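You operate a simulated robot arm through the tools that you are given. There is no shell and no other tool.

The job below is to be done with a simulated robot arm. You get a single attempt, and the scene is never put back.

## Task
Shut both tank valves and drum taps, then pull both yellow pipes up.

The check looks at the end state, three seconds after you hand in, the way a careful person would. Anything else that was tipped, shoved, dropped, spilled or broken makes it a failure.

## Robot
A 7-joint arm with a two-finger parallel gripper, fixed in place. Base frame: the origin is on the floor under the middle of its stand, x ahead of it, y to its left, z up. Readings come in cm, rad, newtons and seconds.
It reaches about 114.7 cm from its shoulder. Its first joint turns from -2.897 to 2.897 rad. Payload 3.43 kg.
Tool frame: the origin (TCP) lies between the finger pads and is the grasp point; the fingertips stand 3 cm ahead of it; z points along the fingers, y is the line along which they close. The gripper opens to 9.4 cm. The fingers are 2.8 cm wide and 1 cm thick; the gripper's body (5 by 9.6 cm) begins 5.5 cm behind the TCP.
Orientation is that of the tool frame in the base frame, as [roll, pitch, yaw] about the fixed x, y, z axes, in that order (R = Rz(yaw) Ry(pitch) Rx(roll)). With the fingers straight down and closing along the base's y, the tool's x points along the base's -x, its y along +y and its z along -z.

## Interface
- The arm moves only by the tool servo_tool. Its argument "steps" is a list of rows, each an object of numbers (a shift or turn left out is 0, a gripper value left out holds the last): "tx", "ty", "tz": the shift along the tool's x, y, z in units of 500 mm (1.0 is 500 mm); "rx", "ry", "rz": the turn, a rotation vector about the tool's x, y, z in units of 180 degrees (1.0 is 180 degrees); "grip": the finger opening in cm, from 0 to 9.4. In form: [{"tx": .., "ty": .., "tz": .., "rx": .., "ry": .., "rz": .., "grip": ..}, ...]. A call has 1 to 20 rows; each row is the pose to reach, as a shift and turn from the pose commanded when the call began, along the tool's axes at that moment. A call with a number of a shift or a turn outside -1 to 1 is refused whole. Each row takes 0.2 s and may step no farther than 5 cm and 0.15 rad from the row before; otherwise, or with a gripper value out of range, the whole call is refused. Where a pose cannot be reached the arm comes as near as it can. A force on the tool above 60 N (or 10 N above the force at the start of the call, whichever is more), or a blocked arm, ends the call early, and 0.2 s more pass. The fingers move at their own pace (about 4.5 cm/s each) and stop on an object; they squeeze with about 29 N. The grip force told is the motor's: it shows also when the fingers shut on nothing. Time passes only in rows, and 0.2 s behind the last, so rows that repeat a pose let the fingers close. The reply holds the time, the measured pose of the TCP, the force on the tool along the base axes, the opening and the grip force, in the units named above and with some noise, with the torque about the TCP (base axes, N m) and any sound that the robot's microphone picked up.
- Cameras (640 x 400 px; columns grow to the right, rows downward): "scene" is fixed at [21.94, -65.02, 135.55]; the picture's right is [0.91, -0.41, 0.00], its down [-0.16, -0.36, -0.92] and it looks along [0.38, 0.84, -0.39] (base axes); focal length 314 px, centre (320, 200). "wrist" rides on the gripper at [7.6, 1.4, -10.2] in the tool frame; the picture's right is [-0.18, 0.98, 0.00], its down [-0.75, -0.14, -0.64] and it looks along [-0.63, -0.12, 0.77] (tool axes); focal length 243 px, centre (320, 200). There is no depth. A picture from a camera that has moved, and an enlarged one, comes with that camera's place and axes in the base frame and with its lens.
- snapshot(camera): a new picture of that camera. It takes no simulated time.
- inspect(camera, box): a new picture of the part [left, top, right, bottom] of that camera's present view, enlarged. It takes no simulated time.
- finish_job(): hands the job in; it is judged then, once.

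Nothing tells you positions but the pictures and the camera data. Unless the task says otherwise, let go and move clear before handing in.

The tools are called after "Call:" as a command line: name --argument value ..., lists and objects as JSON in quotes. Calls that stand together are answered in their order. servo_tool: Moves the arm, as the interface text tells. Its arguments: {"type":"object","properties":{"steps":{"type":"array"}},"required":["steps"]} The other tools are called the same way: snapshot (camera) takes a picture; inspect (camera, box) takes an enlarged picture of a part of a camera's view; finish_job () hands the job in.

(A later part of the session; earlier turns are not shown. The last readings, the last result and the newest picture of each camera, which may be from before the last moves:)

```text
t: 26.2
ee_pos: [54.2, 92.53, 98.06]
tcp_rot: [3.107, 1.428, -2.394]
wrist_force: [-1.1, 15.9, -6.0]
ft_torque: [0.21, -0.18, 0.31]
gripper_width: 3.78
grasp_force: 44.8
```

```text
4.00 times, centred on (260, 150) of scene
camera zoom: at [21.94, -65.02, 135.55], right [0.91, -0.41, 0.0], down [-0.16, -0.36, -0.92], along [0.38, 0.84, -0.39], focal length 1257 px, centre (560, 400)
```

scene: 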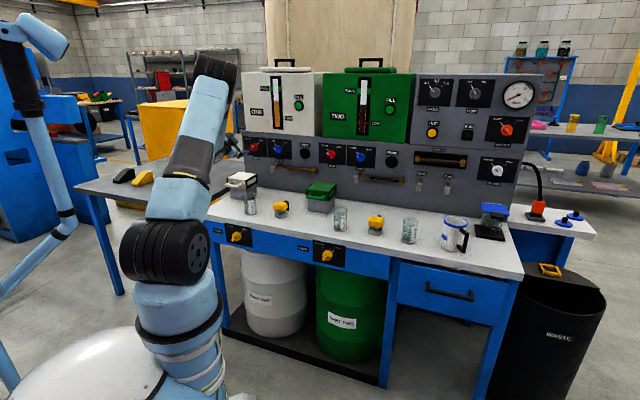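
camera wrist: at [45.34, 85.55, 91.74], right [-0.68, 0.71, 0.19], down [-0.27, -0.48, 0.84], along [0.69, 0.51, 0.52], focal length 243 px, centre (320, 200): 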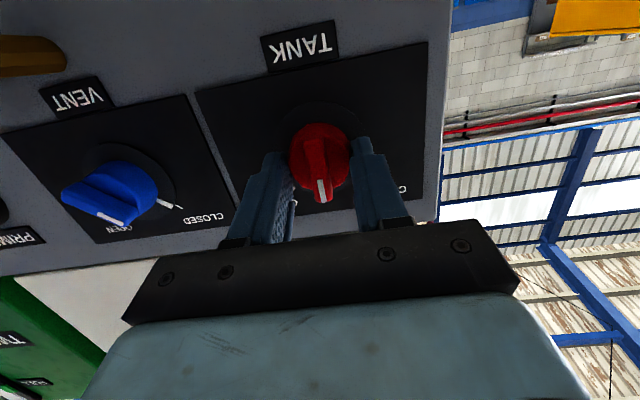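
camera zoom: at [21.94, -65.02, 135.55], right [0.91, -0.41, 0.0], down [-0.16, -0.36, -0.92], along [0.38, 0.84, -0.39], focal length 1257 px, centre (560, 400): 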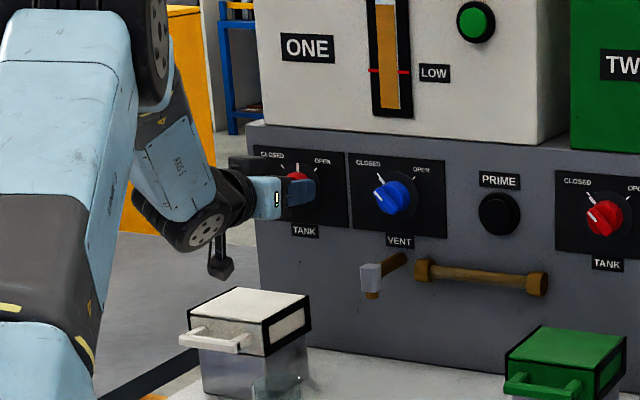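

Half-way, tracking well and clear of the white box. Continuing to CLOSED with a small push into the stop.

Call:
servo_tool --steps '[{"tx": 0.0008, "ty": 0.002, "tz": 0.0017, "grip": 0}, {"tx": 0.0009, "ty": 0.0031, "tz": 0.0017, "rx": 0.0058, "rz": -0.041}, {"tx": 0.0011, "ty": 0.0041, "tz": 0.0017, "rx": 0.0115, "rz": -0.082}, {"tx": 0.0014, "ty": 0.0052, "tz": 0.0017, "rx": 0.0173, "rz": -0.1229}, {"tx": 0.0019, "ty": 0.0061, "tz": 0.0017, "rx": 0.023, "rz": -0.1639}, {"tx": 0.0025, "ty": 0.0071, "tz": 0.0017, "rx": 0.0288, "rz": -0.2049}, {"tx": 0.0032, "ty": 0.0079, "tz": 0.0017, "rx": 0.0346, "rz": -0.2459}, {"tx": 0.0038, "ty": 0.0084, "tz": 0.0017, "rx": 0.0385, "rz": -0.2742}, {"tx": 0.0038, "ty": 0.0084, "tz": 0.0017, "rx": 0.0385, "rz": -0.2742}]'

Call:
inspect --camera "wrist" --box '[240, 100, 400, 240]'

Call:
inspect --camera "scene" --box '[180, 100, 340, 200]'

```text
t: 28.2
ee_pos: [53.99, 92.73, 97.89]
tcp_rot: [-1.689, 0.698, -0.969]
wrist_force: [-5.7, 3.1, 0.5]
ft_torque: [0.23, 0.29, 0.36]
gripper_width: 3.79
grasp_force: 44.6
```

```text
2.86 times, centred on (320, 170) of wrist
camera zoom: at [48.67, 82.2, 92.68], right [-0.53, 0.57, -0.63], down [-0.76, 0.01, 0.65], along [0.37, 0.82, 0.43], focal length 693 px, centre (320, 286)
```

zoom: 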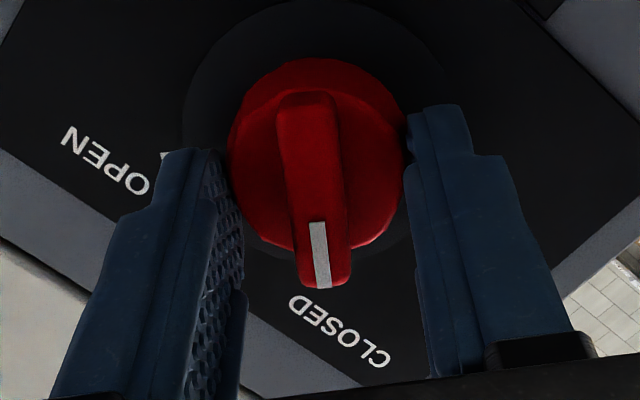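

```text
4.00 times, centred on (260, 150) of scene
camera zoom: at [21.94, -65.02, 135.55], right [0.91, -0.41, 0.0], down [-0.16, -0.36, -0.92], along [0.38, 0.84, -0.39], focal length 1257 px, centre (560, 400)
```

zoom: 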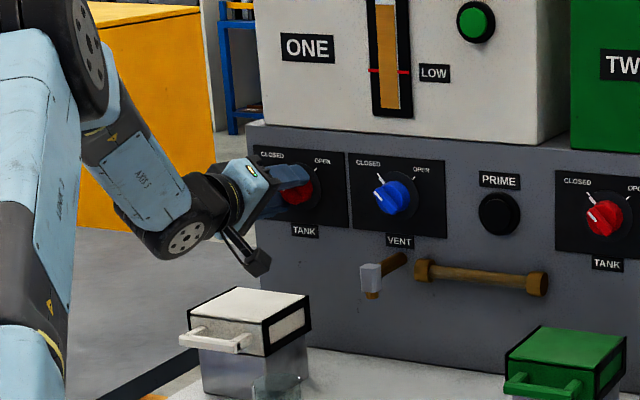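

The torque signature matches tank two at its stop. I'll release and back off to confirm.

Call:
servo_tool --steps '[{"rx": -0.0022, "rz": 0.0158, "grip": 6.0}, {"rx": -0.0022, "rz": 0.0158, "grip": 9.4}, {"rx": -0.0022, "rz": 0.0158, "grip": 9.4}, {"tz": -0.04}, {"tz": -0.08}, {"tz": -0.13}, {"tz": -0.18}, {"tz": -0.23}, {"tz": -0.28}, {"tz": -0.32}, {"tz": -0.32}]'

Call:
snapshot --camera "wrist"

Call:
snapshot --camera "scene"

```text
t: 30.6
ee_pos: [41.7, 82.65, 99.25]
tcp_rot: [-1.688, 0.699, -0.969]
wrist_force: [-0.2, 0.6, 0.5]
ft_torque: [0.0, 0.0, 0.05]
gripper_width: 9.4
grasp_force: 0.1
```

```text
taken
camera wrist: at [36.43, 72.16, 94.12], right [-0.53, 0.57, -0.63], down [-0.76, 0.01, 0.65], along [0.38, 0.82, 0.43], focal length 243 px, centre (320, 200)
```

wrist: 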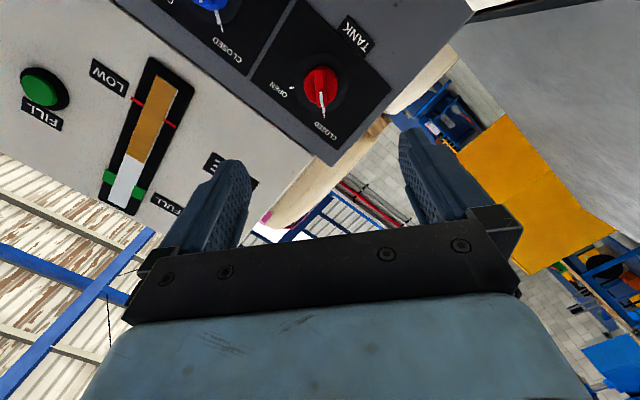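

```text
taken
```

scene: 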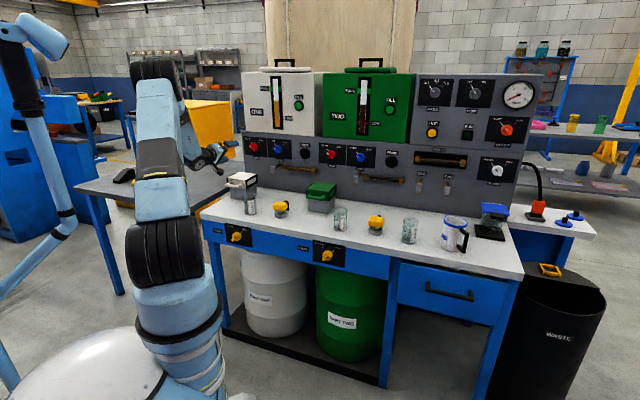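

Both tank valves now read CLOSED. Next are the drum taps on the bench's front face, at about z 67.6, n 68. I'll draw back over the bench and tilt the hand 45° downward in front of it.

Call:
servo_tool --steps '[{"tx": 0.0387, "ty": -0.0155, "tz": -0.0509, "rx": -0.0125, "ry": 0.0193, "rz": 0.025}, {"tx": 0.0774, "ty": -0.031, "tz": -0.1018, "rx": -0.0249, "ry": 0.0385, "rz": 0.05}, {"tx": 0.1161, "ty": -0.0465, "tz": -0.1528, "rx": -0.0374, "ry": 0.0578, "rz": 0.0751}, {"tx": 0.1548, "ty": -0.062, "tz": -0.2037, "rx": -0.0499, "ry": 0.077, "rz": 0.1001}, {"tx": 0.1935, "ty": -0.0775, "tz": -0.2546, "rx": -0.0624, "ry": 0.0963, "rz": 0.1251}, {"tx": 0.2321, "ty": -0.093, "tz": -0.3055, "rx": -0.0748, "ry": 0.1155, "rz": 0.1501}, {"tx": 0.2708, "ty": -0.1085, "tz": -0.3564, "rx": -0.0873, "ry": 0.1348, "rz": 0.1751}, {"tx": 0.3095, "ty": -0.124, "tz": -0.4074, "rx": -0.0998, "ry": 0.154, "rz": 0.2002}, {"tx": 0.3482, "ty": -0.1395, "tz": -0.4583, "rx": -0.1122, "ry": 0.1733, "rz": 0.2252}, {"tx": 0.3869, "ty": -0.155, "tz": -0.5092, "rx": -0.1247, "ry": 0.1925, "rz": 0.2502}, {"tx": 0.3869, "ty": -0.155, "tz": -0.5092, "rx": -0.1247, "ry": 0.1925, "rz": 0.2502}]'

Call:
snapshot --camera "scene"

Call:
snapshot --camera "wrist"

```text
t: 33.0
ee_pos: [33.53, 50.96, 94.98]
tcp_rot: [3.14, 0.784, -2.358]
wrist_force: [0.4, 0.5, -0.3]
ft_torque: [-0.03, -0.03, -0.01]
gripper_width: 9.4
grasp_force: 0.1
```

```text
taken
```

scene: 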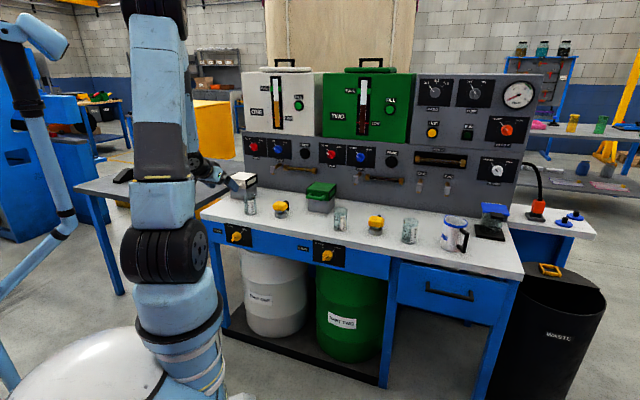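

```text
taken
camera wrist: at [23.74, 43.03, 96.83], right [-0.6, 0.79, 0.13], down [0.16, -0.04, 0.99], along [0.78, 0.61, -0.1], focal length 243 px, centre (320, 200)
```

wrist: 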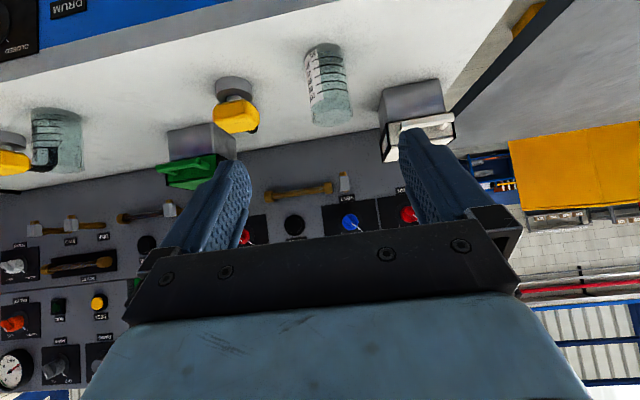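

The pose is reachable. I'll lower toward tap one, staying in front of the bench's edge.

Call:
servo_tool --steps '[{"tx": 0.0462, "ty": 0.007, "tz": 0.0358}, {"tx": 0.0924, "ty": 0.014, "tz": 0.0717}, {"tx": 0.1386, "ty": 0.021, "tz": 0.1075}, {"tx": 0.1848, "ty": 0.028, "tz": 0.1433}, {"tx": 0.231, "ty": 0.035, "tz": 0.1792}, {"tx": 0.2772, "ty": 0.042, "tz": 0.215}, {"tx": 0.2772, "ty": 0.042, "tz": 0.215}]'

Call:
snapshot --camera "scene"

Call:
snapshot --camera "wrist"

```text
t: 34.6
ee_pos: [30.53, 50.8, 77.61]
tcp_rot: [-3.14, 0.786, -2.357]
wrist_force: [-0.3, -0.3, 0.9]
ft_torque: [0.02, 0.0, 0.0]
gripper_width: 9.4
grasp_force: 0.1
```

```text
taken
```

scene: 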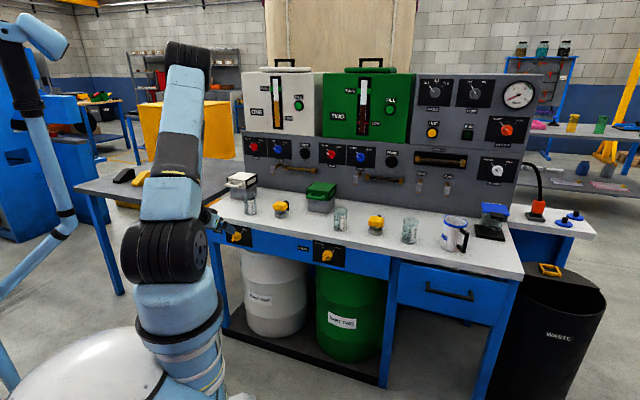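

```text
taken
camera wrist: at [20.72, 43.01, 79.36], right [-0.6, 0.79, 0.13], down [0.16, -0.04, 0.99], along [0.78, 0.61, -0.1], focal length 243 px, centre (320, 200)
```

wrist: 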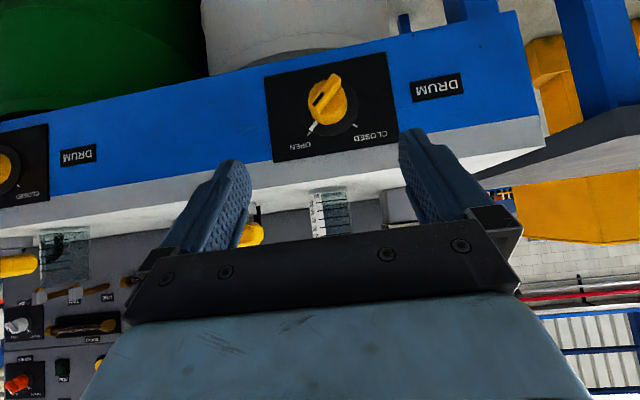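

I can now see tap one from below and in front. I'll zoom in on it.

Call:
inspect --camera "wrist" --box '[250, 40, 410, 170]'

Call:
inspect --camera "scene" --box '[190, 190, 290, 270]'

```text
3.08 times, centred on (330, 105) of wrist
camera zoom: at [20.72, 43.01, 79.36], right [-0.6, 0.79, 0.13], down [0.16, -0.04, 0.99], along [0.78, 0.61, -0.1], focal length 746 px, centre (289, 492)
```

zoom: 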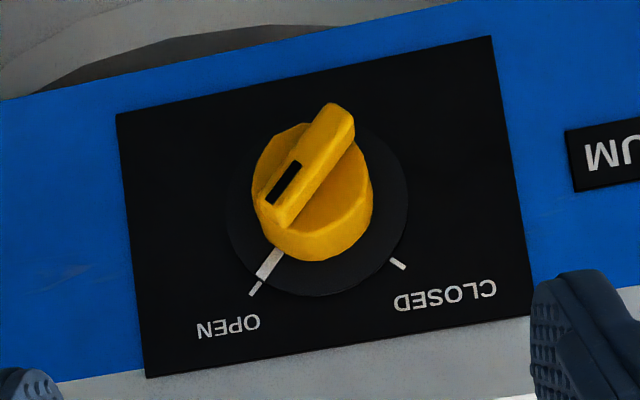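

```text
5.00 times, centred on (240, 230) of scene
camera zoom: at [21.94, -65.02, 135.55], right [0.91, -0.41, 0.0], down [-0.16, -0.36, -0.92], along [0.38, 0.84, -0.39], focal length 1571 px, centre (720, 50)
```

zoom: 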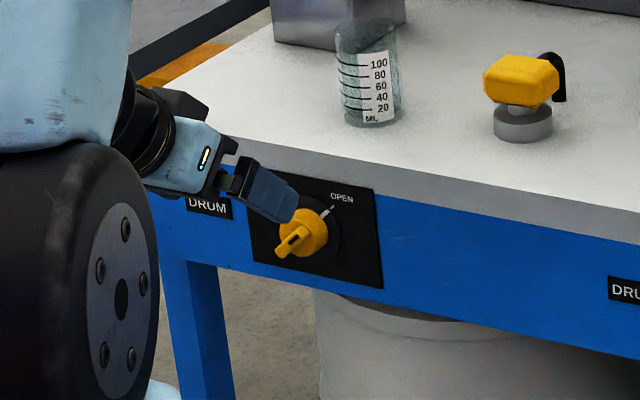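

Tap one's disc looks about 24 cm from the camera, near u −15.1, n 67.6, z 67.6, with the ridge at OPEN. I'll roll 45° with a 30° lean to line up with it, staying about 8 cm short.

Call:
servo_tool --steps '[{"tx": 0.013, "ty": -0.0104, "tz": 0.0158, "rx": -0.0254, "ry": -0.0132, "rz": 0.0332}, {"tx": 0.0259, "ty": -0.0209, "tz": 0.0316, "rx": -0.0509, "ry": -0.0263, "rz": 0.0663}, {"tx": 0.0389, "ty": -0.0313, "tz": 0.0474, "rx": -0.0763, "ry": -0.0395, "rz": 0.0995}, {"tx": 0.0519, "ty": -0.0417, "tz": 0.0632, "rx": -0.1017, "ry": -0.0527, "rz": 0.1326}, {"tx": 0.0648, "ty": -0.0522, "tz": 0.079, "rx": -0.1272, "ry": -0.0658, "rz": 0.1658}, {"tx": 0.0778, "ty": -0.0626, "tz": 0.0948, "rx": -0.1526, "ry": -0.079, "rz": 0.1989}, {"tx": 0.0778, "ty": -0.0626, "tz": 0.0948, "rx": -0.1526, "ry": -0.079, "rz": 0.1989}]'

Call:
snapshot --camera "scene"

Call:
snapshot --camera "wrist"

```text
t: 36.2
ee_pos: [33.12, 49.14, 71.45]
tcp_rot: [2.031, 0.659, 3.037]
wrist_force: [0.1, -0.2, 0.1]
ft_torque: [-0.01, 0.03, -0.02]
gripper_width: 9.41
grasp_force: 0.1
```

```text
taken
```

scene: 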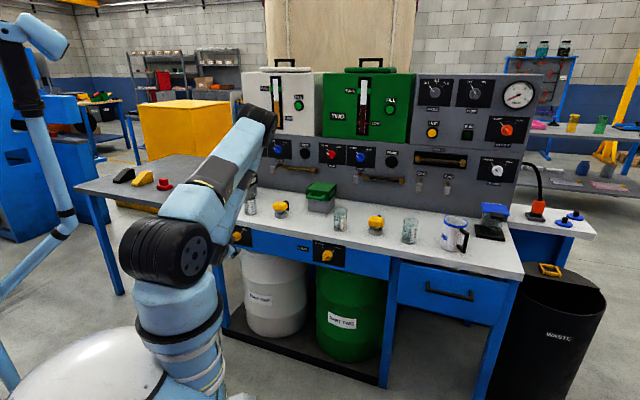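

```text
taken
camera wrist: at [22.88, 41.75, 71.27], right [-0.34, 0.48, 0.81], down [0.43, -0.69, 0.59], along [0.83, 0.55, 0.03], focal length 243 px, centre (320, 200)
```

wrist: 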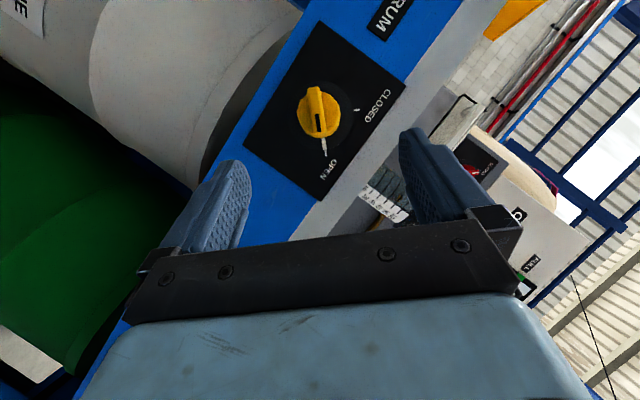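

Reached. I'll zoom in to refine the tap's position.

Call:
inspect --camera "wrist" --box '[240, 60, 400, 160]'

Call:
inspect --camera "scene" --box '[130, 90, 330, 290]'

```text
4.00 times, centred on (320, 110) of wrist
camera zoom: at [22.88, 41.75, 71.27], right [-0.34, 0.48, 0.81], down [0.43, -0.69, 0.59], along [0.83, 0.55, 0.03], focal length 970 px, centre (320, 560)
```

zoom: 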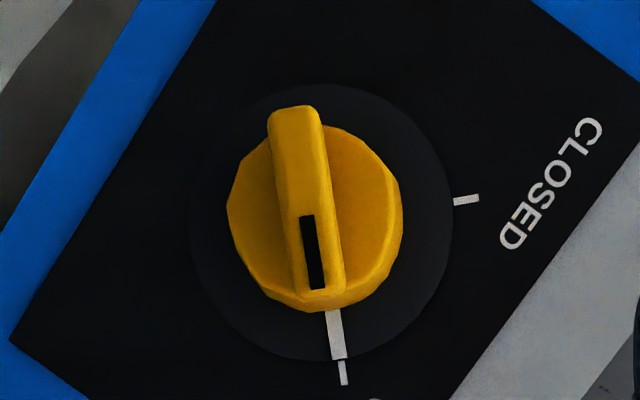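

```text
2.00 times, centred on (230, 190) of scene
camera zoom: at [21.94, -65.02, 135.55], right [0.91, -0.41, 0.0], down [-0.16, -0.36, -0.92], along [0.38, 0.84, -0.39], focal length 628 px, centre (500, 220)
```

zoom: 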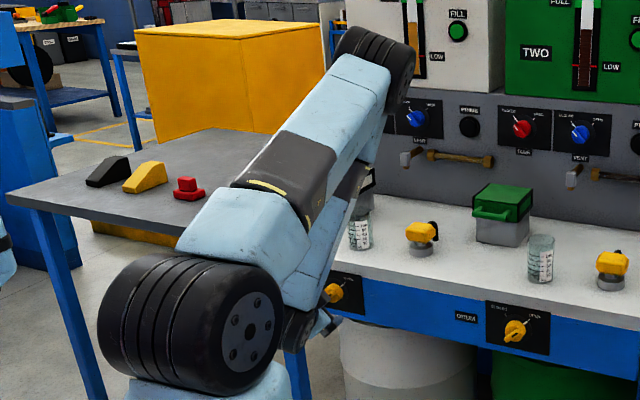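

Tap one refines to about u −15.1, n 68.1, z 67.3. I'm nearly on axis with it, so I'll advance half way and re-check.

Call:
servo_tool --steps '[{"ty": -0.0017, "tz": 0.03}, {"ty": -0.0034, "tz": 0.06}, {"ty": -0.005, "tz": 0.09}, {"ty": -0.005, "tz": 0.09}]'

Call:
snapshot --camera "wrist"

Call:
inspect --camera "wrist" --box '[240, 80, 400, 180]'

```text
t: 37.2
ee_pos: [35.04, 52.83, 69.76]
tcp_rot: [2.035, 0.658, 3.039]
wrist_force: [0.0, 0.0, -0.1]
ft_torque: [0.0, -0.01, 0.02]
gripper_width: 9.4
grasp_force: 0.1
```

```text
taken
camera wrist: at [24.66, 45.47, 69.63], right [-0.35, 0.48, 0.81], down [0.43, -0.69, 0.59], along [0.83, 0.55, 0.03], focal length 243 px, centre (320, 200)
```

wrist: 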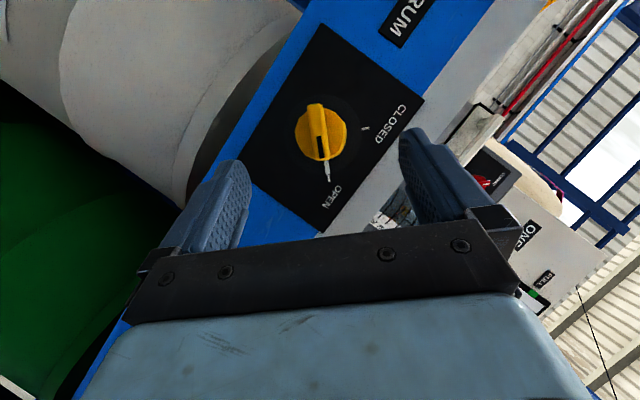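

```text
4.00 times, centred on (320, 130) of wrist
camera zoom: at [24.66, 45.47, 69.63], right [-0.35, 0.48, 0.81], down [0.43, -0.69, 0.59], along [0.83, 0.55, 0.03], focal length 970 px, centre (320, 480)
```

zoom: 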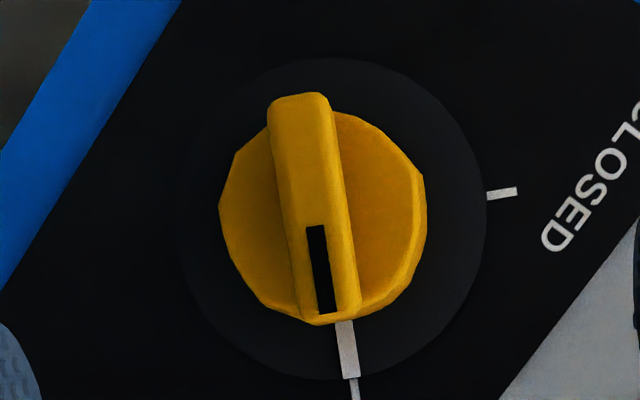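

Good alignment. I'll advance the last 3.5 cm to straddle the tap's disc.

Call:
servo_tool --steps '[{"ty": -0.0005, "tz": 0.0175}, {"ty": -0.001, "tz": 0.035}, {"ty": -0.0015, "tz": 0.0525}, {"ty": -0.002, "tz": 0.0612}, {"ty": -0.002, "tz": 0.07}, {"ty": -0.002, "tz": 0.07}]'

Call:
snapshot --camera "wrist"

Call:
inspect --camera "scene" --box '[190, 180, 310, 280]'

```text
t: 38.6
ee_pos: [36.45, 55.97, 68.47]
tcp_rot: [2.035, 0.658, 3.039]
wrist_force: [0.0, -0.2, 0.9]
ft_torque: [-0.02, 0.02, 0.02]
gripper_width: 9.4
grasp_force: 0.0
```

```text
taken
camera wrist: at [26.05, 48.42, 68.3], right [-0.34, 0.48, 0.81], down [0.43, -0.69, 0.59], along [0.83, 0.55, 0.03], focal length 243 px, centre (320, 200)
```

wrist: 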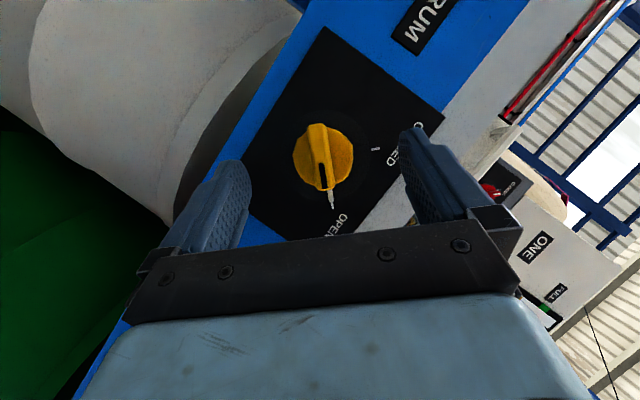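

```text
4.00 times, centred on (250, 230) of scene
camera zoom: at [21.94, -65.02, 135.55], right [0.91, -0.41, 0.0], down [-0.16, -0.36, -0.92], along [0.38, 0.84, -0.39], focal length 1257 px, centre (600, 80)
```

zoom: 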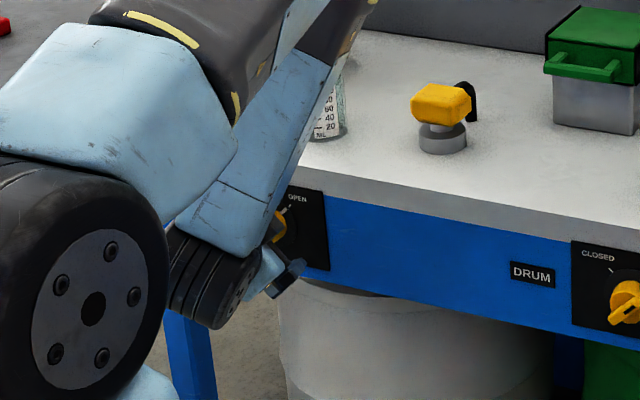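

The disc sits at the same image position as when the tank knobs were gripped. Closing on tap one.

Call:
servo_tool --steps '[{"grip": 5.0}, {"grip": 3.0}, {"grip": 1.0}, {"grip": 0.0}, {"grip": 0.0}, {"grip": 0.0}]'

Call:
inspect --camera "wrist" --box '[220, 90, 420, 230]'

```text
t: 40.0
ee_pos: [36.3, 55.95, 68.59]
tcp_rot: [2.033, 0.66, 3.038]
wrist_force: [-6.9, 12.8, 15.7]
ft_torque: [0.32, 0.12, 0.63]
gripper_width: 3.66
grasp_force: 45.4
```

```text
2.86 times, centred on (320, 160) of wrist
camera zoom: at [25.98, 48.49, 68.38], right [-0.35, 0.47, 0.81], down [0.43, -0.69, 0.59], along [0.83, 0.55, 0.03], focal length 693 px, centre (320, 314)
```

zoom: 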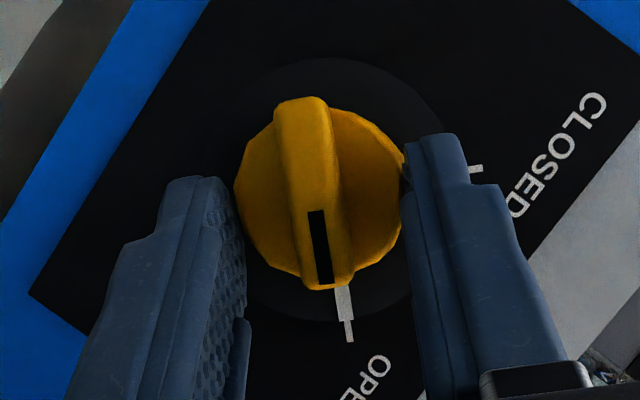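

Gripped at 3.7 cm with some side load. I'll relieve that and begin turning tap one counter-clockwise, first part only.

Call:
servo_tool --steps '[{"ty": 0.0034, "grip": 0}, {"tx": 0.0003, "ty": 0.0078, "tz": 0.0001, "rx": 0.0207, "rz": -0.0358}, {"tx": 0.001, "ty": 0.0122, "tz": 0.0006, "rx": 0.0414, "rz": -0.0717}, {"tx": 0.0022, "ty": 0.0164, "tz": 0.0013, "rx": 0.0621, "rz": -0.1075}, {"tx": 0.0039, "ty": 0.0204, "tz": 0.0023, "rx": 0.0828, "rz": -0.1433}, {"tx": 0.0061, "ty": 0.0242, "tz": 0.0035, "rx": 0.1034, "rz": -0.1792}, {"tx": 0.0061, "ty": 0.0242, "tz": 0.0035, "rx": 0.1034, "rz": -0.1792}]'

Call:
inspect --camera "wrist" --box '[220, 90, 420, 230]'

Call:
snapshot --camera "scene"

```text
t: 41.6
ee_pos: [35.69, 56.66, 69.08]
tcp_rot: [2.879, 1.03, -2.584]
wrist_force: [-0.4, 3.1, -1.8]
ft_torque: [0.35, -0.3, 0.07]
gripper_width: 3.66
grasp_force: 44.5
```

```text
2.86 times, centred on (320, 160) of wrist
camera zoom: at [25.62, 48.81, 67.65], right [-0.61, 0.74, 0.29], down [0.06, -0.32, 0.95], along [0.79, 0.59, 0.14], focal length 693 px, centre (320, 314)
```

zoom: 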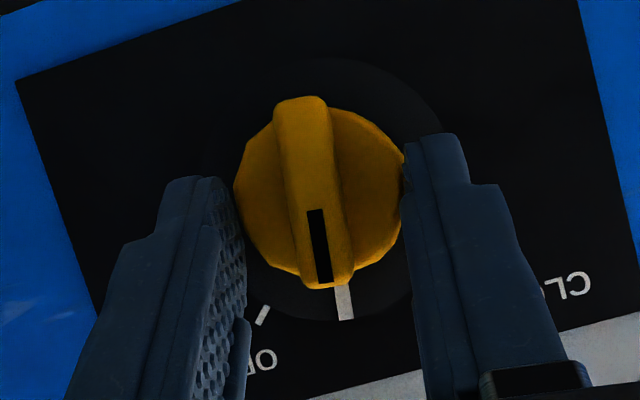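

```text
taken
```

scene: 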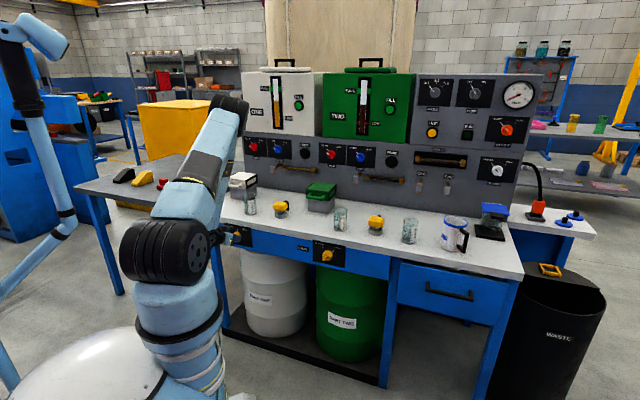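

Turning smoothly with low forces. Continuing tap one to CLOSED with a small push into the stop.

Call:
servo_tool --steps '[{"tx": 0.0003, "ty": 0.0044, "tz": 0.0001, "rx": 0.0207, "rz": -0.0358, "grip": 0}, {"tx": 0.001, "ty": 0.0088, "tz": 0.0006, "rx": 0.0414, "rz": -0.0717}, {"tx": 0.0022, "ty": 0.013, "tz": 0.0013, "rx": 0.0621, "rz": -0.1075}, {"tx": 0.0039, "ty": 0.017, "tz": 0.0023, "rx": 0.0828, "rz": -0.1433}, {"tx": 0.0061, "ty": 0.0208, "tz": 0.0035, "rx": 0.1034, "rz": -0.1792}, {"tx": 0.0086, "ty": 0.0241, "tz": 0.005, "rx": 0.1241, "rz": -0.215}, {"tx": 0.0115, "ty": 0.0271, "tz": 0.0066, "rx": 0.1448, "rz": -0.2509}, {"tx": 0.0137, "ty": 0.0289, "tz": 0.0079, "rx": 0.1592, "rz": -0.2757}, {"tx": 0.0137, "ty": 0.0289, "tz": 0.0079, "rx": 0.1592, "rz": -0.2757}]'

Call:
inspect --camera "wrist" --box '[220, 90, 420, 230]'

Call:
snapshot --camera "scene"

```text
t: 43.6
ee_pos: [34.6, 57.75, 68.72]
tcp_rot: [-1.97, 0.598, -1.437]
wrist_force: [2.8, -25.9, 29.0]
ft_torque: [-0.08, -0.36, -1.39]
gripper_width: 3.65
grasp_force: 44.6
```

```text
2.86 times, centred on (320, 160) of wrist
camera zoom: at [25.76, 48.73, 66.46], right [-0.47, 0.61, -0.64], down [-0.59, 0.33, 0.74], along [0.66, 0.72, 0.2], focal length 693 px, centre (320, 314)
```

zoom: 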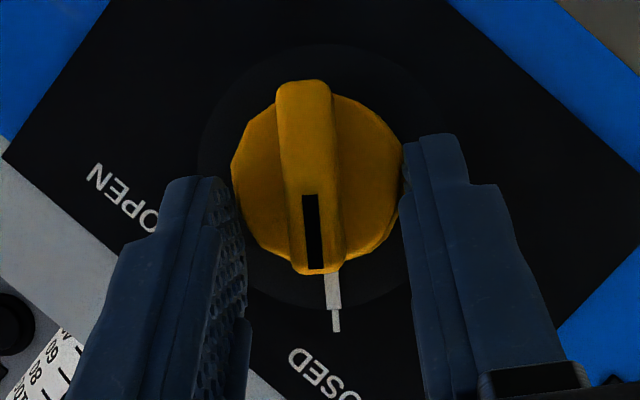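

```text
taken
```

scene: 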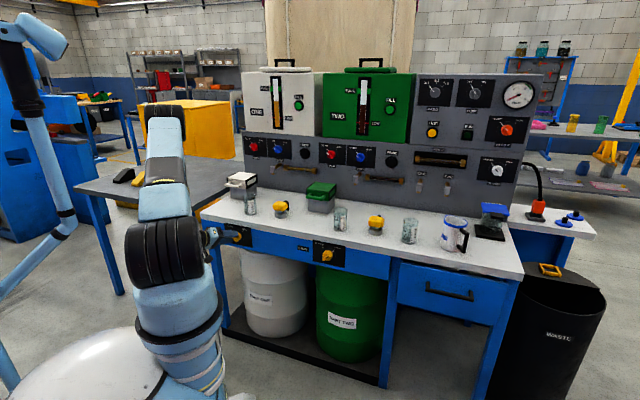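

The pointer lines up with the CLOSED mark and is against its stop. I'll ease off, open and withdraw.

Call:
servo_tool --steps '[{"tx": -0.0018, "ty": -0.002, "tz": -0.001, "rx": -0.0145, "rz": 0.0248, "grip": 3.0}, {"tx": -0.0018, "ty": -0.002, "tz": -0.001, "rx": -0.0145, "rz": 0.0248, "grip": 7.0}, {"tx": -0.0018, "ty": -0.002, "tz": -0.001, "rx": -0.0145, "rz": 0.0248, "grip": 9.4}, {"tx": -0.0018, "ty": -0.002, "tz": -0.001, "rx": -0.0145, "rz": 0.0248, "grip": 9.4}, {"tz": -0.04, "rx": -0.0145, "rz": 0.0248}, {"tz": -0.08, "rx": -0.0145, "rz": 0.0248}, {"tz": -0.13, "rx": -0.0145, "rz": 0.0248}, {"tz": -0.18, "rx": -0.0145, "rz": 0.0248}, {"tz": -0.18, "rx": -0.0145, "rz": 0.0248}]'

Call:
snapshot --camera "wrist"

Call:
inspect --camera "scene" --box '[190, 190, 350, 290]'

```text
t: 45.6
ee_pos: [26.6, 54.51, 71.42]
tcp_rot: [-2.044, 0.666, -1.477]
wrist_force: [-0.9, 0.3, -0.3]
ft_torque: [0.0, 0.03, 0.03]
gripper_width: 9.4
grasp_force: 0.0
```

```text
taken
camera wrist: at [17.59, 45.63, 69.23], right [-0.51, 0.64, -0.57], down [-0.54, 0.28, 0.79], along [0.67, 0.71, 0.2], focal length 243 px, centre (320, 200)
```

wrist: 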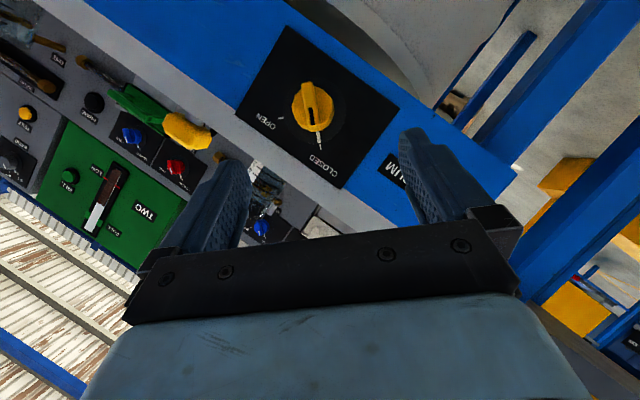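

```text
4.00 times, centred on (270, 240) of scene
camera zoom: at [21.94, -65.02, 135.55], right [0.91, -0.41, 0.0], down [-0.16, -0.36, -0.92], along [0.38, 0.84, -0.39], focal length 1257 px, centre (520, 40)
```

zoom: 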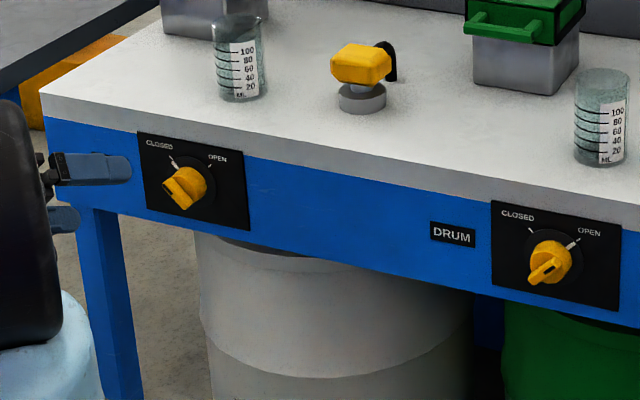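

Tap one is on CLOSED. Next I'll slide right along the bench's front to tap two, about 42 cm over, rolling the hand back to its start angle on the way.

Call:
servo_tool --steps '[{"tx": 0.0376, "ty": -0.0449, "tz": 0.0235, "rx": -0.0155, "rz": 0.0269}, {"tx": 0.0752, "ty": -0.0899, "tz": 0.0471, "rx": -0.0311, "rz": 0.0538}, {"tx": 0.1128, "ty": -0.1348, "tz": 0.0706, "rx": -0.0466, "rz": 0.0807}, {"tx": 0.1505, "ty": -0.1798, "tz": 0.0941, "rx": -0.0622, "rz": 0.1077}, {"tx": 0.1881, "ty": -0.2247, "tz": 0.1176, "rx": -0.0777, "rz": 0.1346}, {"tx": 0.2257, "ty": -0.2696, "tz": 0.1412, "rx": -0.0932, "rz": 0.1615}, {"tx": 0.2633, "ty": -0.3146, "tz": 0.1647, "rx": -0.1088, "rz": 0.1884}, {"tx": 0.3009, "ty": -0.3595, "tz": 0.1882, "rx": -0.1243, "rz": 0.2153}, {"tx": 0.3385, "ty": -0.4044, "tz": 0.2117, "rx": -0.1398, "rz": 0.2422}, {"tx": 0.3761, "ty": -0.4494, "tz": 0.2353, "rx": -0.1554, "rz": 0.2691}]'

Call:
snapshot --camera "scene"

```text
t: 47.8
ee_pos: [50.12, 33.45, 70.69]
tcp_rot: [2.752, 1.012, -2.696]
wrist_force: [-0.3, 0.0, -0.3]
ft_torque: [-0.01, -0.01, -0.06]
gripper_width: 9.39
grasp_force: 0.0
out of reach, approached as far as the arm can: row 8, 9, 10
```

```text
taken
```

scene: 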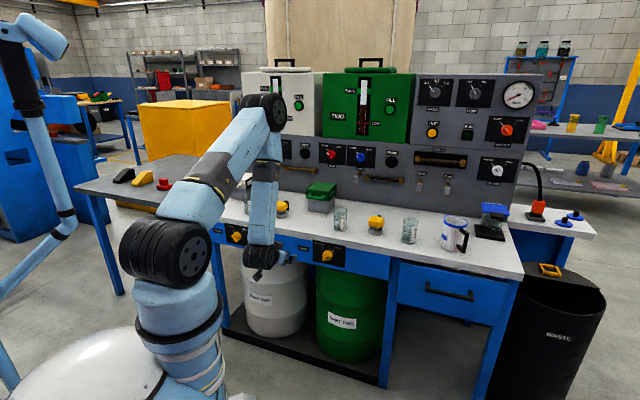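

A joint limit showed mid-traverse, with about 1 cm of position error in free space. I'll go back to the steeper 45° tilt that worked above tap one, and continue to the matching spot above tap two.

Call:
servo_tool --steps '[{"tx": -0.0256, "ty": -0.0471, "tz": -0.0172, "rx": 0.0065, "ry": 0.0138, "rz": -0.0084}, {"tx": -0.0511, "ty": -0.0941, "tz": -0.0344, "rx": 0.0129, "ry": 0.0277, "rz": -0.0168}, {"tx": -0.0767, "ty": -0.1412, "tz": -0.0516, "rx": 0.0194, "ry": 0.0415, "rz": -0.0253}, {"tx": -0.1023, "ty": -0.1883, "tz": -0.0688, "rx": 0.0259, "ry": 0.0553, "rz": -0.0337}, {"tx": -0.1278, "ty": -0.2353, "tz": -0.086, "rx": 0.0323, "ry": 0.0692, "rz": -0.0421}, {"tx": -0.1534, "ty": -0.2824, "tz": -0.1032, "rx": 0.0388, "ry": 0.083, "rz": -0.0505}, {"tx": -0.1534, "ty": -0.2824, "tz": -0.1032, "rx": 0.0388, "ry": 0.083, "rz": -0.0505}]'

Call:
snapshot --camera "scene"

Call:
snapshot --camera "wrist"

```text
t: 49.4
ee_pos: [60.73, 21.74, 76.77]
tcp_rot: [3.138, 0.784, -2.359]
wrist_force: [-0.5, 0.2, 0.1]
ft_torque: [-0.05, 0.01, 0.0]
gripper_width: 9.42
grasp_force: 0.0
out of reach, approached as far as the arm can: row 1, 2, 3
```

```text
taken
```

scene: 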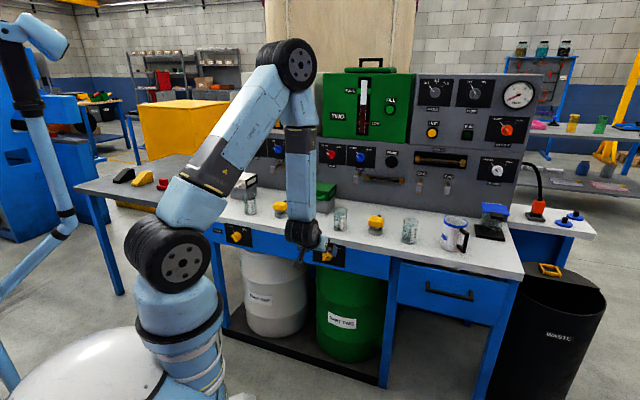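

```text
taken
camera wrist: at [50.86, 13.89, 78.58], right [-0.6, 0.79, 0.13], down [0.16, -0.05, 0.99], along [0.78, 0.61, -0.1], focal length 243 px, centre (320, 200)
```

wrist: 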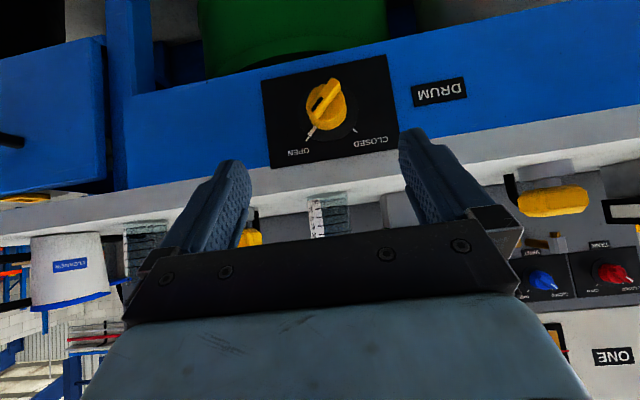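

I'm now in the matching spot above tap two. I'll zoom in to locate it.

Call:
inspect --camera "wrist" --box '[250, 40, 410, 170]'

Call:
inspect --camera "scene" --box '[240, 180, 400, 290]'

```text
3.08 times, centred on (330, 105) of wrist
camera zoom: at [50.86, 13.89, 78.58], right [-0.6, 0.79, 0.13], down [0.16, -0.05, 0.99], along [0.78, 0.61, -0.1], focal length 746 px, centre (289, 492)
```

zoom: 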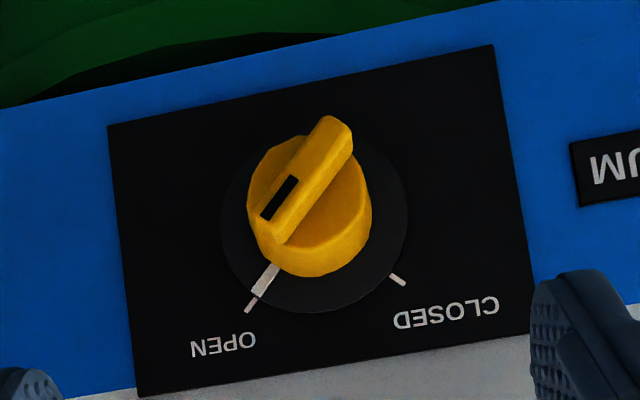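

```text
3.64 times, centred on (320, 235) of scene
camera zoom: at [21.94, -65.02, 135.55], right [0.91, -0.41, 0.0], down [-0.16, -0.36, -0.92], along [0.38, 0.84, -0.39], focal length 1143 px, centre (320, 73)
```

zoom: 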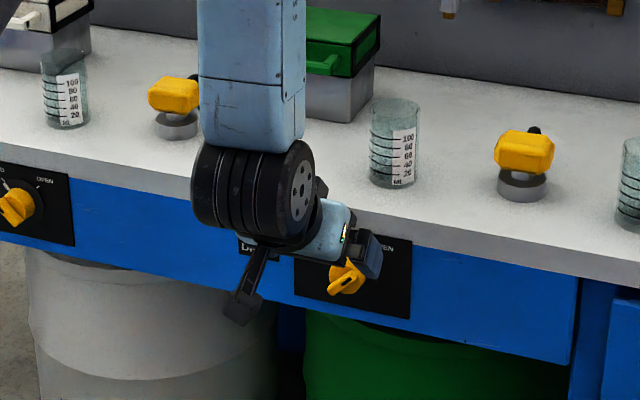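

Tap two is at about u 26.95, n 68.2, z 67.35, also at OPEN. I'll roll and lean into the same approach pose as for tap one, about 6 cm short.

Call:
servo_tool --steps '[{"tx": 0.0088, "ty": -0.0077, "tz": 0.0159, "rx": -0.0218, "ry": -0.0113, "rz": 0.0284}, {"tx": 0.0176, "ty": -0.0154, "tz": 0.0317, "rx": -0.0436, "ry": -0.0226, "rz": 0.0568}, {"tx": 0.0264, "ty": -0.0231, "tz": 0.0476, "rx": -0.0654, "ry": -0.0339, "rz": 0.0852}, {"tx": 0.0351, "ty": -0.0309, "tz": 0.0634, "rx": -0.0872, "ry": -0.0451, "rz": 0.1137}, {"tx": 0.0439, "ty": -0.0386, "tz": 0.0793, "rx": -0.109, "ry": -0.0564, "rz": 0.1421}, {"tx": 0.0527, "ty": -0.0463, "tz": 0.0951, "rx": -0.1308, "ry": -0.0677, "rz": 0.1705}, {"tx": 0.0615, "ty": -0.054, "tz": 0.111, "rx": -0.1526, "ry": -0.079, "rz": 0.1989}, {"tx": 0.0615, "ty": -0.054, "tz": 0.111, "rx": -0.1526, "ry": -0.079, "rz": 0.1989}]'

Call:
snapshot --camera "scene"

Call:
snapshot --camera "wrist"

```text
t: 51.2
ee_pos: [63.95, 21.17, 70.83]
tcp_rot: [2.031, 0.655, 3.035]
wrist_force: [0.0, -0.1, 0.3]
ft_torque: [0.01, -0.02, 0.04]
gripper_width: 9.43
grasp_force: 0.0
```

```text
taken
```

scene: 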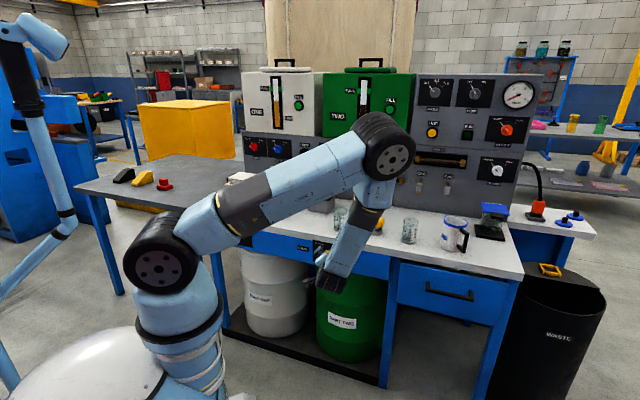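

```text
taken
camera wrist: at [53.58, 13.7, 70.68], right [-0.34, 0.48, 0.81], down [0.43, -0.69, 0.59], along [0.83, 0.55, 0.03], focal length 243 px, centre (320, 200)
```

wrist: 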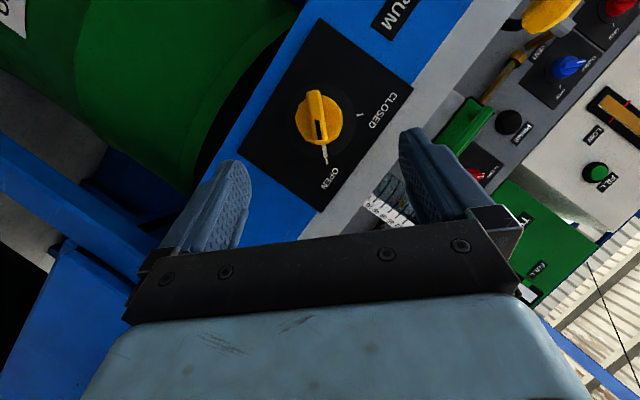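

Reached without limits. I'll zoom to check lateral alignment before going in.

Call:
inspect --camera "wrist" --box '[240, 70, 400, 170]'

Call:
inspect --camera "scene" --box '[280, 110, 440, 310]'

```text
4.00 times, centred on (320, 120) of wrist
camera zoom: at [53.58, 13.7, 70.68], right [-0.34, 0.48, 0.81], down [0.43, -0.69, 0.59], along [0.83, 0.55, 0.03], focal length 970 px, centre (320, 520)
```

zoom: 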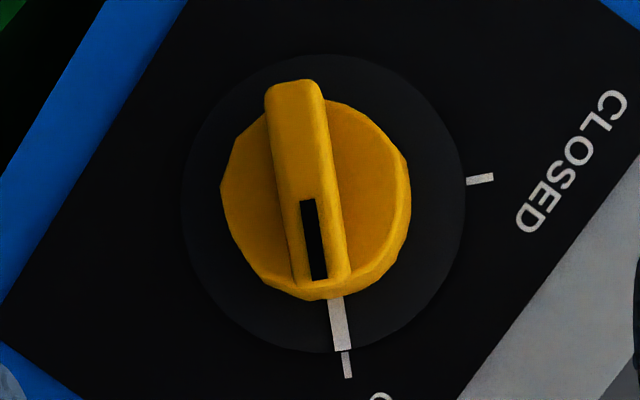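

```text
2.00 times, centred on (360, 210) of scene
camera zoom: at [21.94, -65.02, 135.55], right [0.91, -0.41, 0.0], down [-0.16, -0.36, -0.92], along [0.38, 0.84, -0.39], focal length 628 px, centre (240, 180)
```

zoom: 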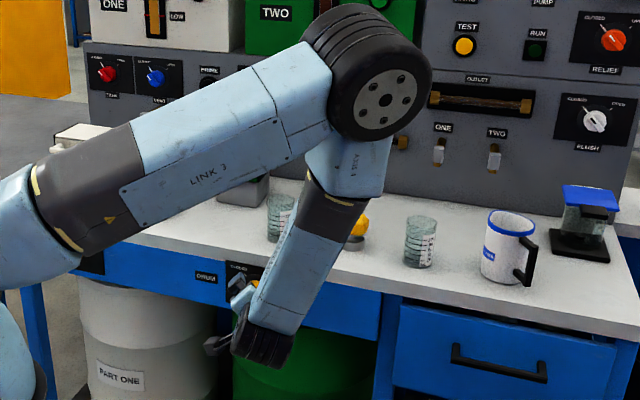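

Alignment is good. I'll advance 5.9 cm along the tool axis to straddle tap two's disc.

Call:
servo_tool --steps '[{"ty": -0.0002, "tz": 0.02}, {"ty": -0.0004, "tz": 0.04}, {"ty": -0.0006, "tz": 0.06}, {"ty": -0.0008, "tz": 0.08}, {"ty": -0.001, "tz": 0.095}, {"ty": -0.001, "tz": 0.107}, {"ty": -0.001, "tz": 0.118}, {"ty": -0.001, "tz": 0.118}]'

Call:
snapshot --camera "wrist"

```text
t: 53.0
ee_pos: [66.12, 26.38, 68.69]
tcp_rot: [2.034, 0.654, 3.038]
wrist_force: [0.6, -0.5, 0.4]
ft_torque: [0.02, 0.01, 0.0]
gripper_width: 9.41
grasp_force: 0.0
```

```text
taken
camera wrist: at [55.76, 18.8, 68.45], right [-0.34, 0.48, 0.81], down [0.43, -0.69, 0.59], along [0.83, 0.55, 0.03], focal length 243 px, centre (320, 200)
```

wrist: 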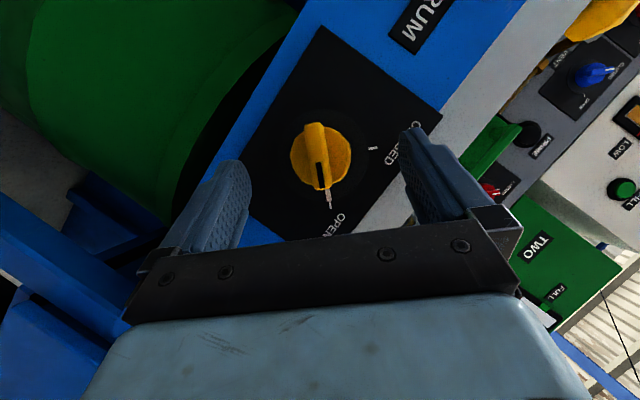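

In position. Closing on tap two.

Call:
servo_tool --steps '[{"grip": 5.0}, {"grip": 3.0}, {"grip": 1.0}, {"grip": 0.0}, {"grip": 0.0}, {"grip": 0.0}]'

Call:
inspect --camera "wrist" --box '[220, 90, 420, 230]'

```text
t: 54.4
ee_pos: [66.1, 26.29, 68.7]
tcp_rot: [2.032, 0.657, 3.039]
wrist_force: [-2.0, 2.6, 2.1]
ft_torque: [0.07, 0.02, 0.12]
gripper_width: 3.64
grasp_force: 45.0
```

```text
2.86 times, centred on (320, 160) of wrist
camera zoom: at [55.76, 18.81, 68.47], right [-0.34, 0.48, 0.81], down [0.43, -0.69, 0.59], along [0.83, 0.55, 0.03], focal length 693 px, centre (320, 314)
```

zoom: 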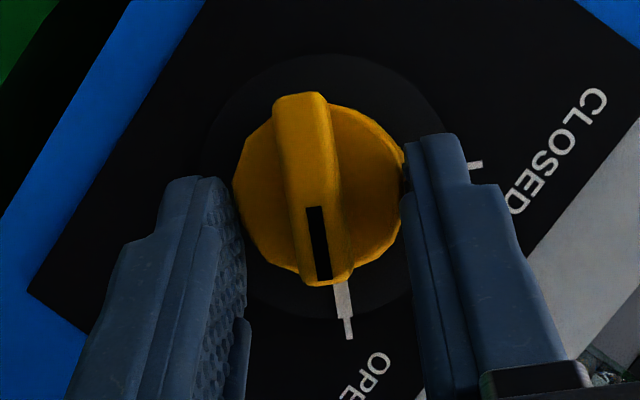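

Well centred, with almost no side load. Turning the first part counter-clockwise.

Call:
servo_tool --steps '[{"tx": 0.0003, "ty": 0.0046, "tz": 0.0001, "rx": 0.0207, "rz": -0.0358, "grip": 0}, {"tx": 0.001, "ty": 0.009, "tz": 0.0006, "rx": 0.0414, "rz": -0.0717}, {"tx": 0.0022, "ty": 0.0132, "tz": 0.0013, "rx": 0.0621, "rz": -0.1075}, {"tx": 0.0039, "ty": 0.0172, "tz": 0.0023, "rx": 0.0828, "rz": -0.1433}, {"tx": 0.0061, "ty": 0.021, "tz": 0.0035, "rx": 0.1034, "rz": -0.1792}, {"tx": 0.0061, "ty": 0.021, "tz": 0.0035, "rx": 0.1034, "rz": -0.1792}]'

Call:
inspect --camera "wrist" --box '[220, 90, 420, 230]'

Call:
snapshot --camera "scene"

```text
t: 55.8
ee_pos: [65.45, 26.92, 69.08]
tcp_rot: [2.873, 1.032, -2.591]
wrist_force: [12.5, 3.3, -2.5]
ft_torque: [-0.15, -0.02, -0.06]
gripper_width: 3.67
grasp_force: 44.9
```

```text
2.86 times, centred on (320, 160) of wrist
camera zoom: at [55.37, 19.15, 67.71], right [-0.61, 0.74, 0.29], down [0.07, -0.32, 0.95], along [0.79, 0.59, 0.15], focal length 693 px, centre (320, 314)
```

zoom: 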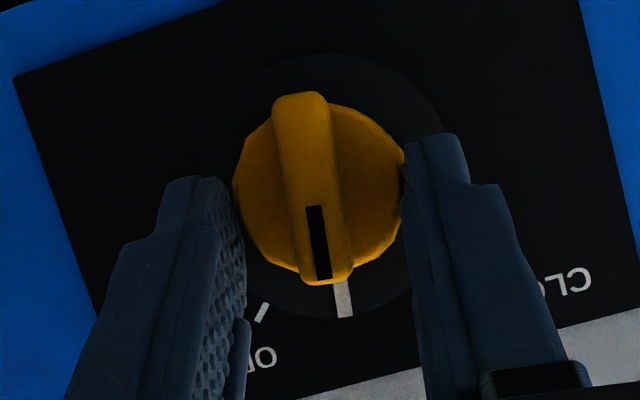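

```text
taken
```

scene: 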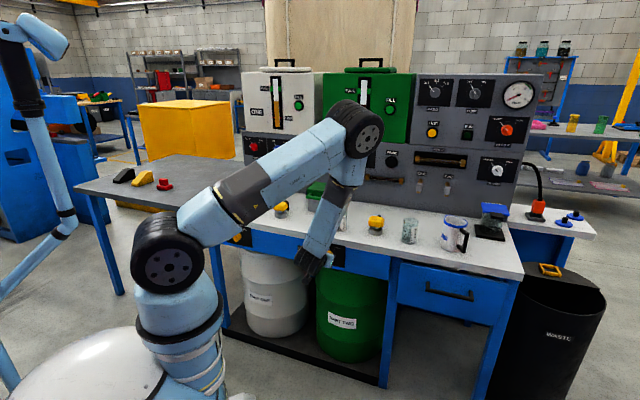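

Good tracking. I'll continue in a shorter segment to watch for the joint limit seen earlier.

Call:
servo_tool --steps '[{"tx": 0.0003, "ty": 0.0044, "tz": 0.0001, "rx": 0.0207, "rz": -0.0358, "grip": 0}, {"tx": 0.001, "ty": 0.0088, "tz": 0.0006, "rx": 0.0414, "rz": -0.0717}, {"tx": 0.0022, "ty": 0.013, "tz": 0.0013, "rx": 0.0621, "rz": -0.1075}]'

Call:
snapshot --camera "scene"

```text
t: 56.6
ee_pos: [64.95, 27.45, 69.1]
tcp_rot: [-2.661, 0.993, -1.948]
wrist_force: [13.6, -3.2, 7.1]
ft_torque: [-0.38, 0.07, -0.3]
gripper_width: 3.65
grasp_force: 44.5
```

```text
taken
```

scene: 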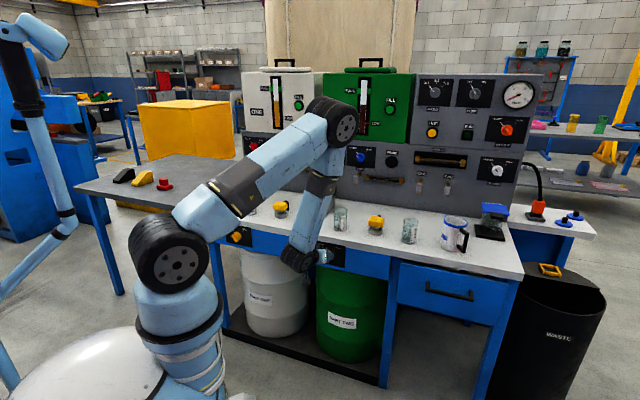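

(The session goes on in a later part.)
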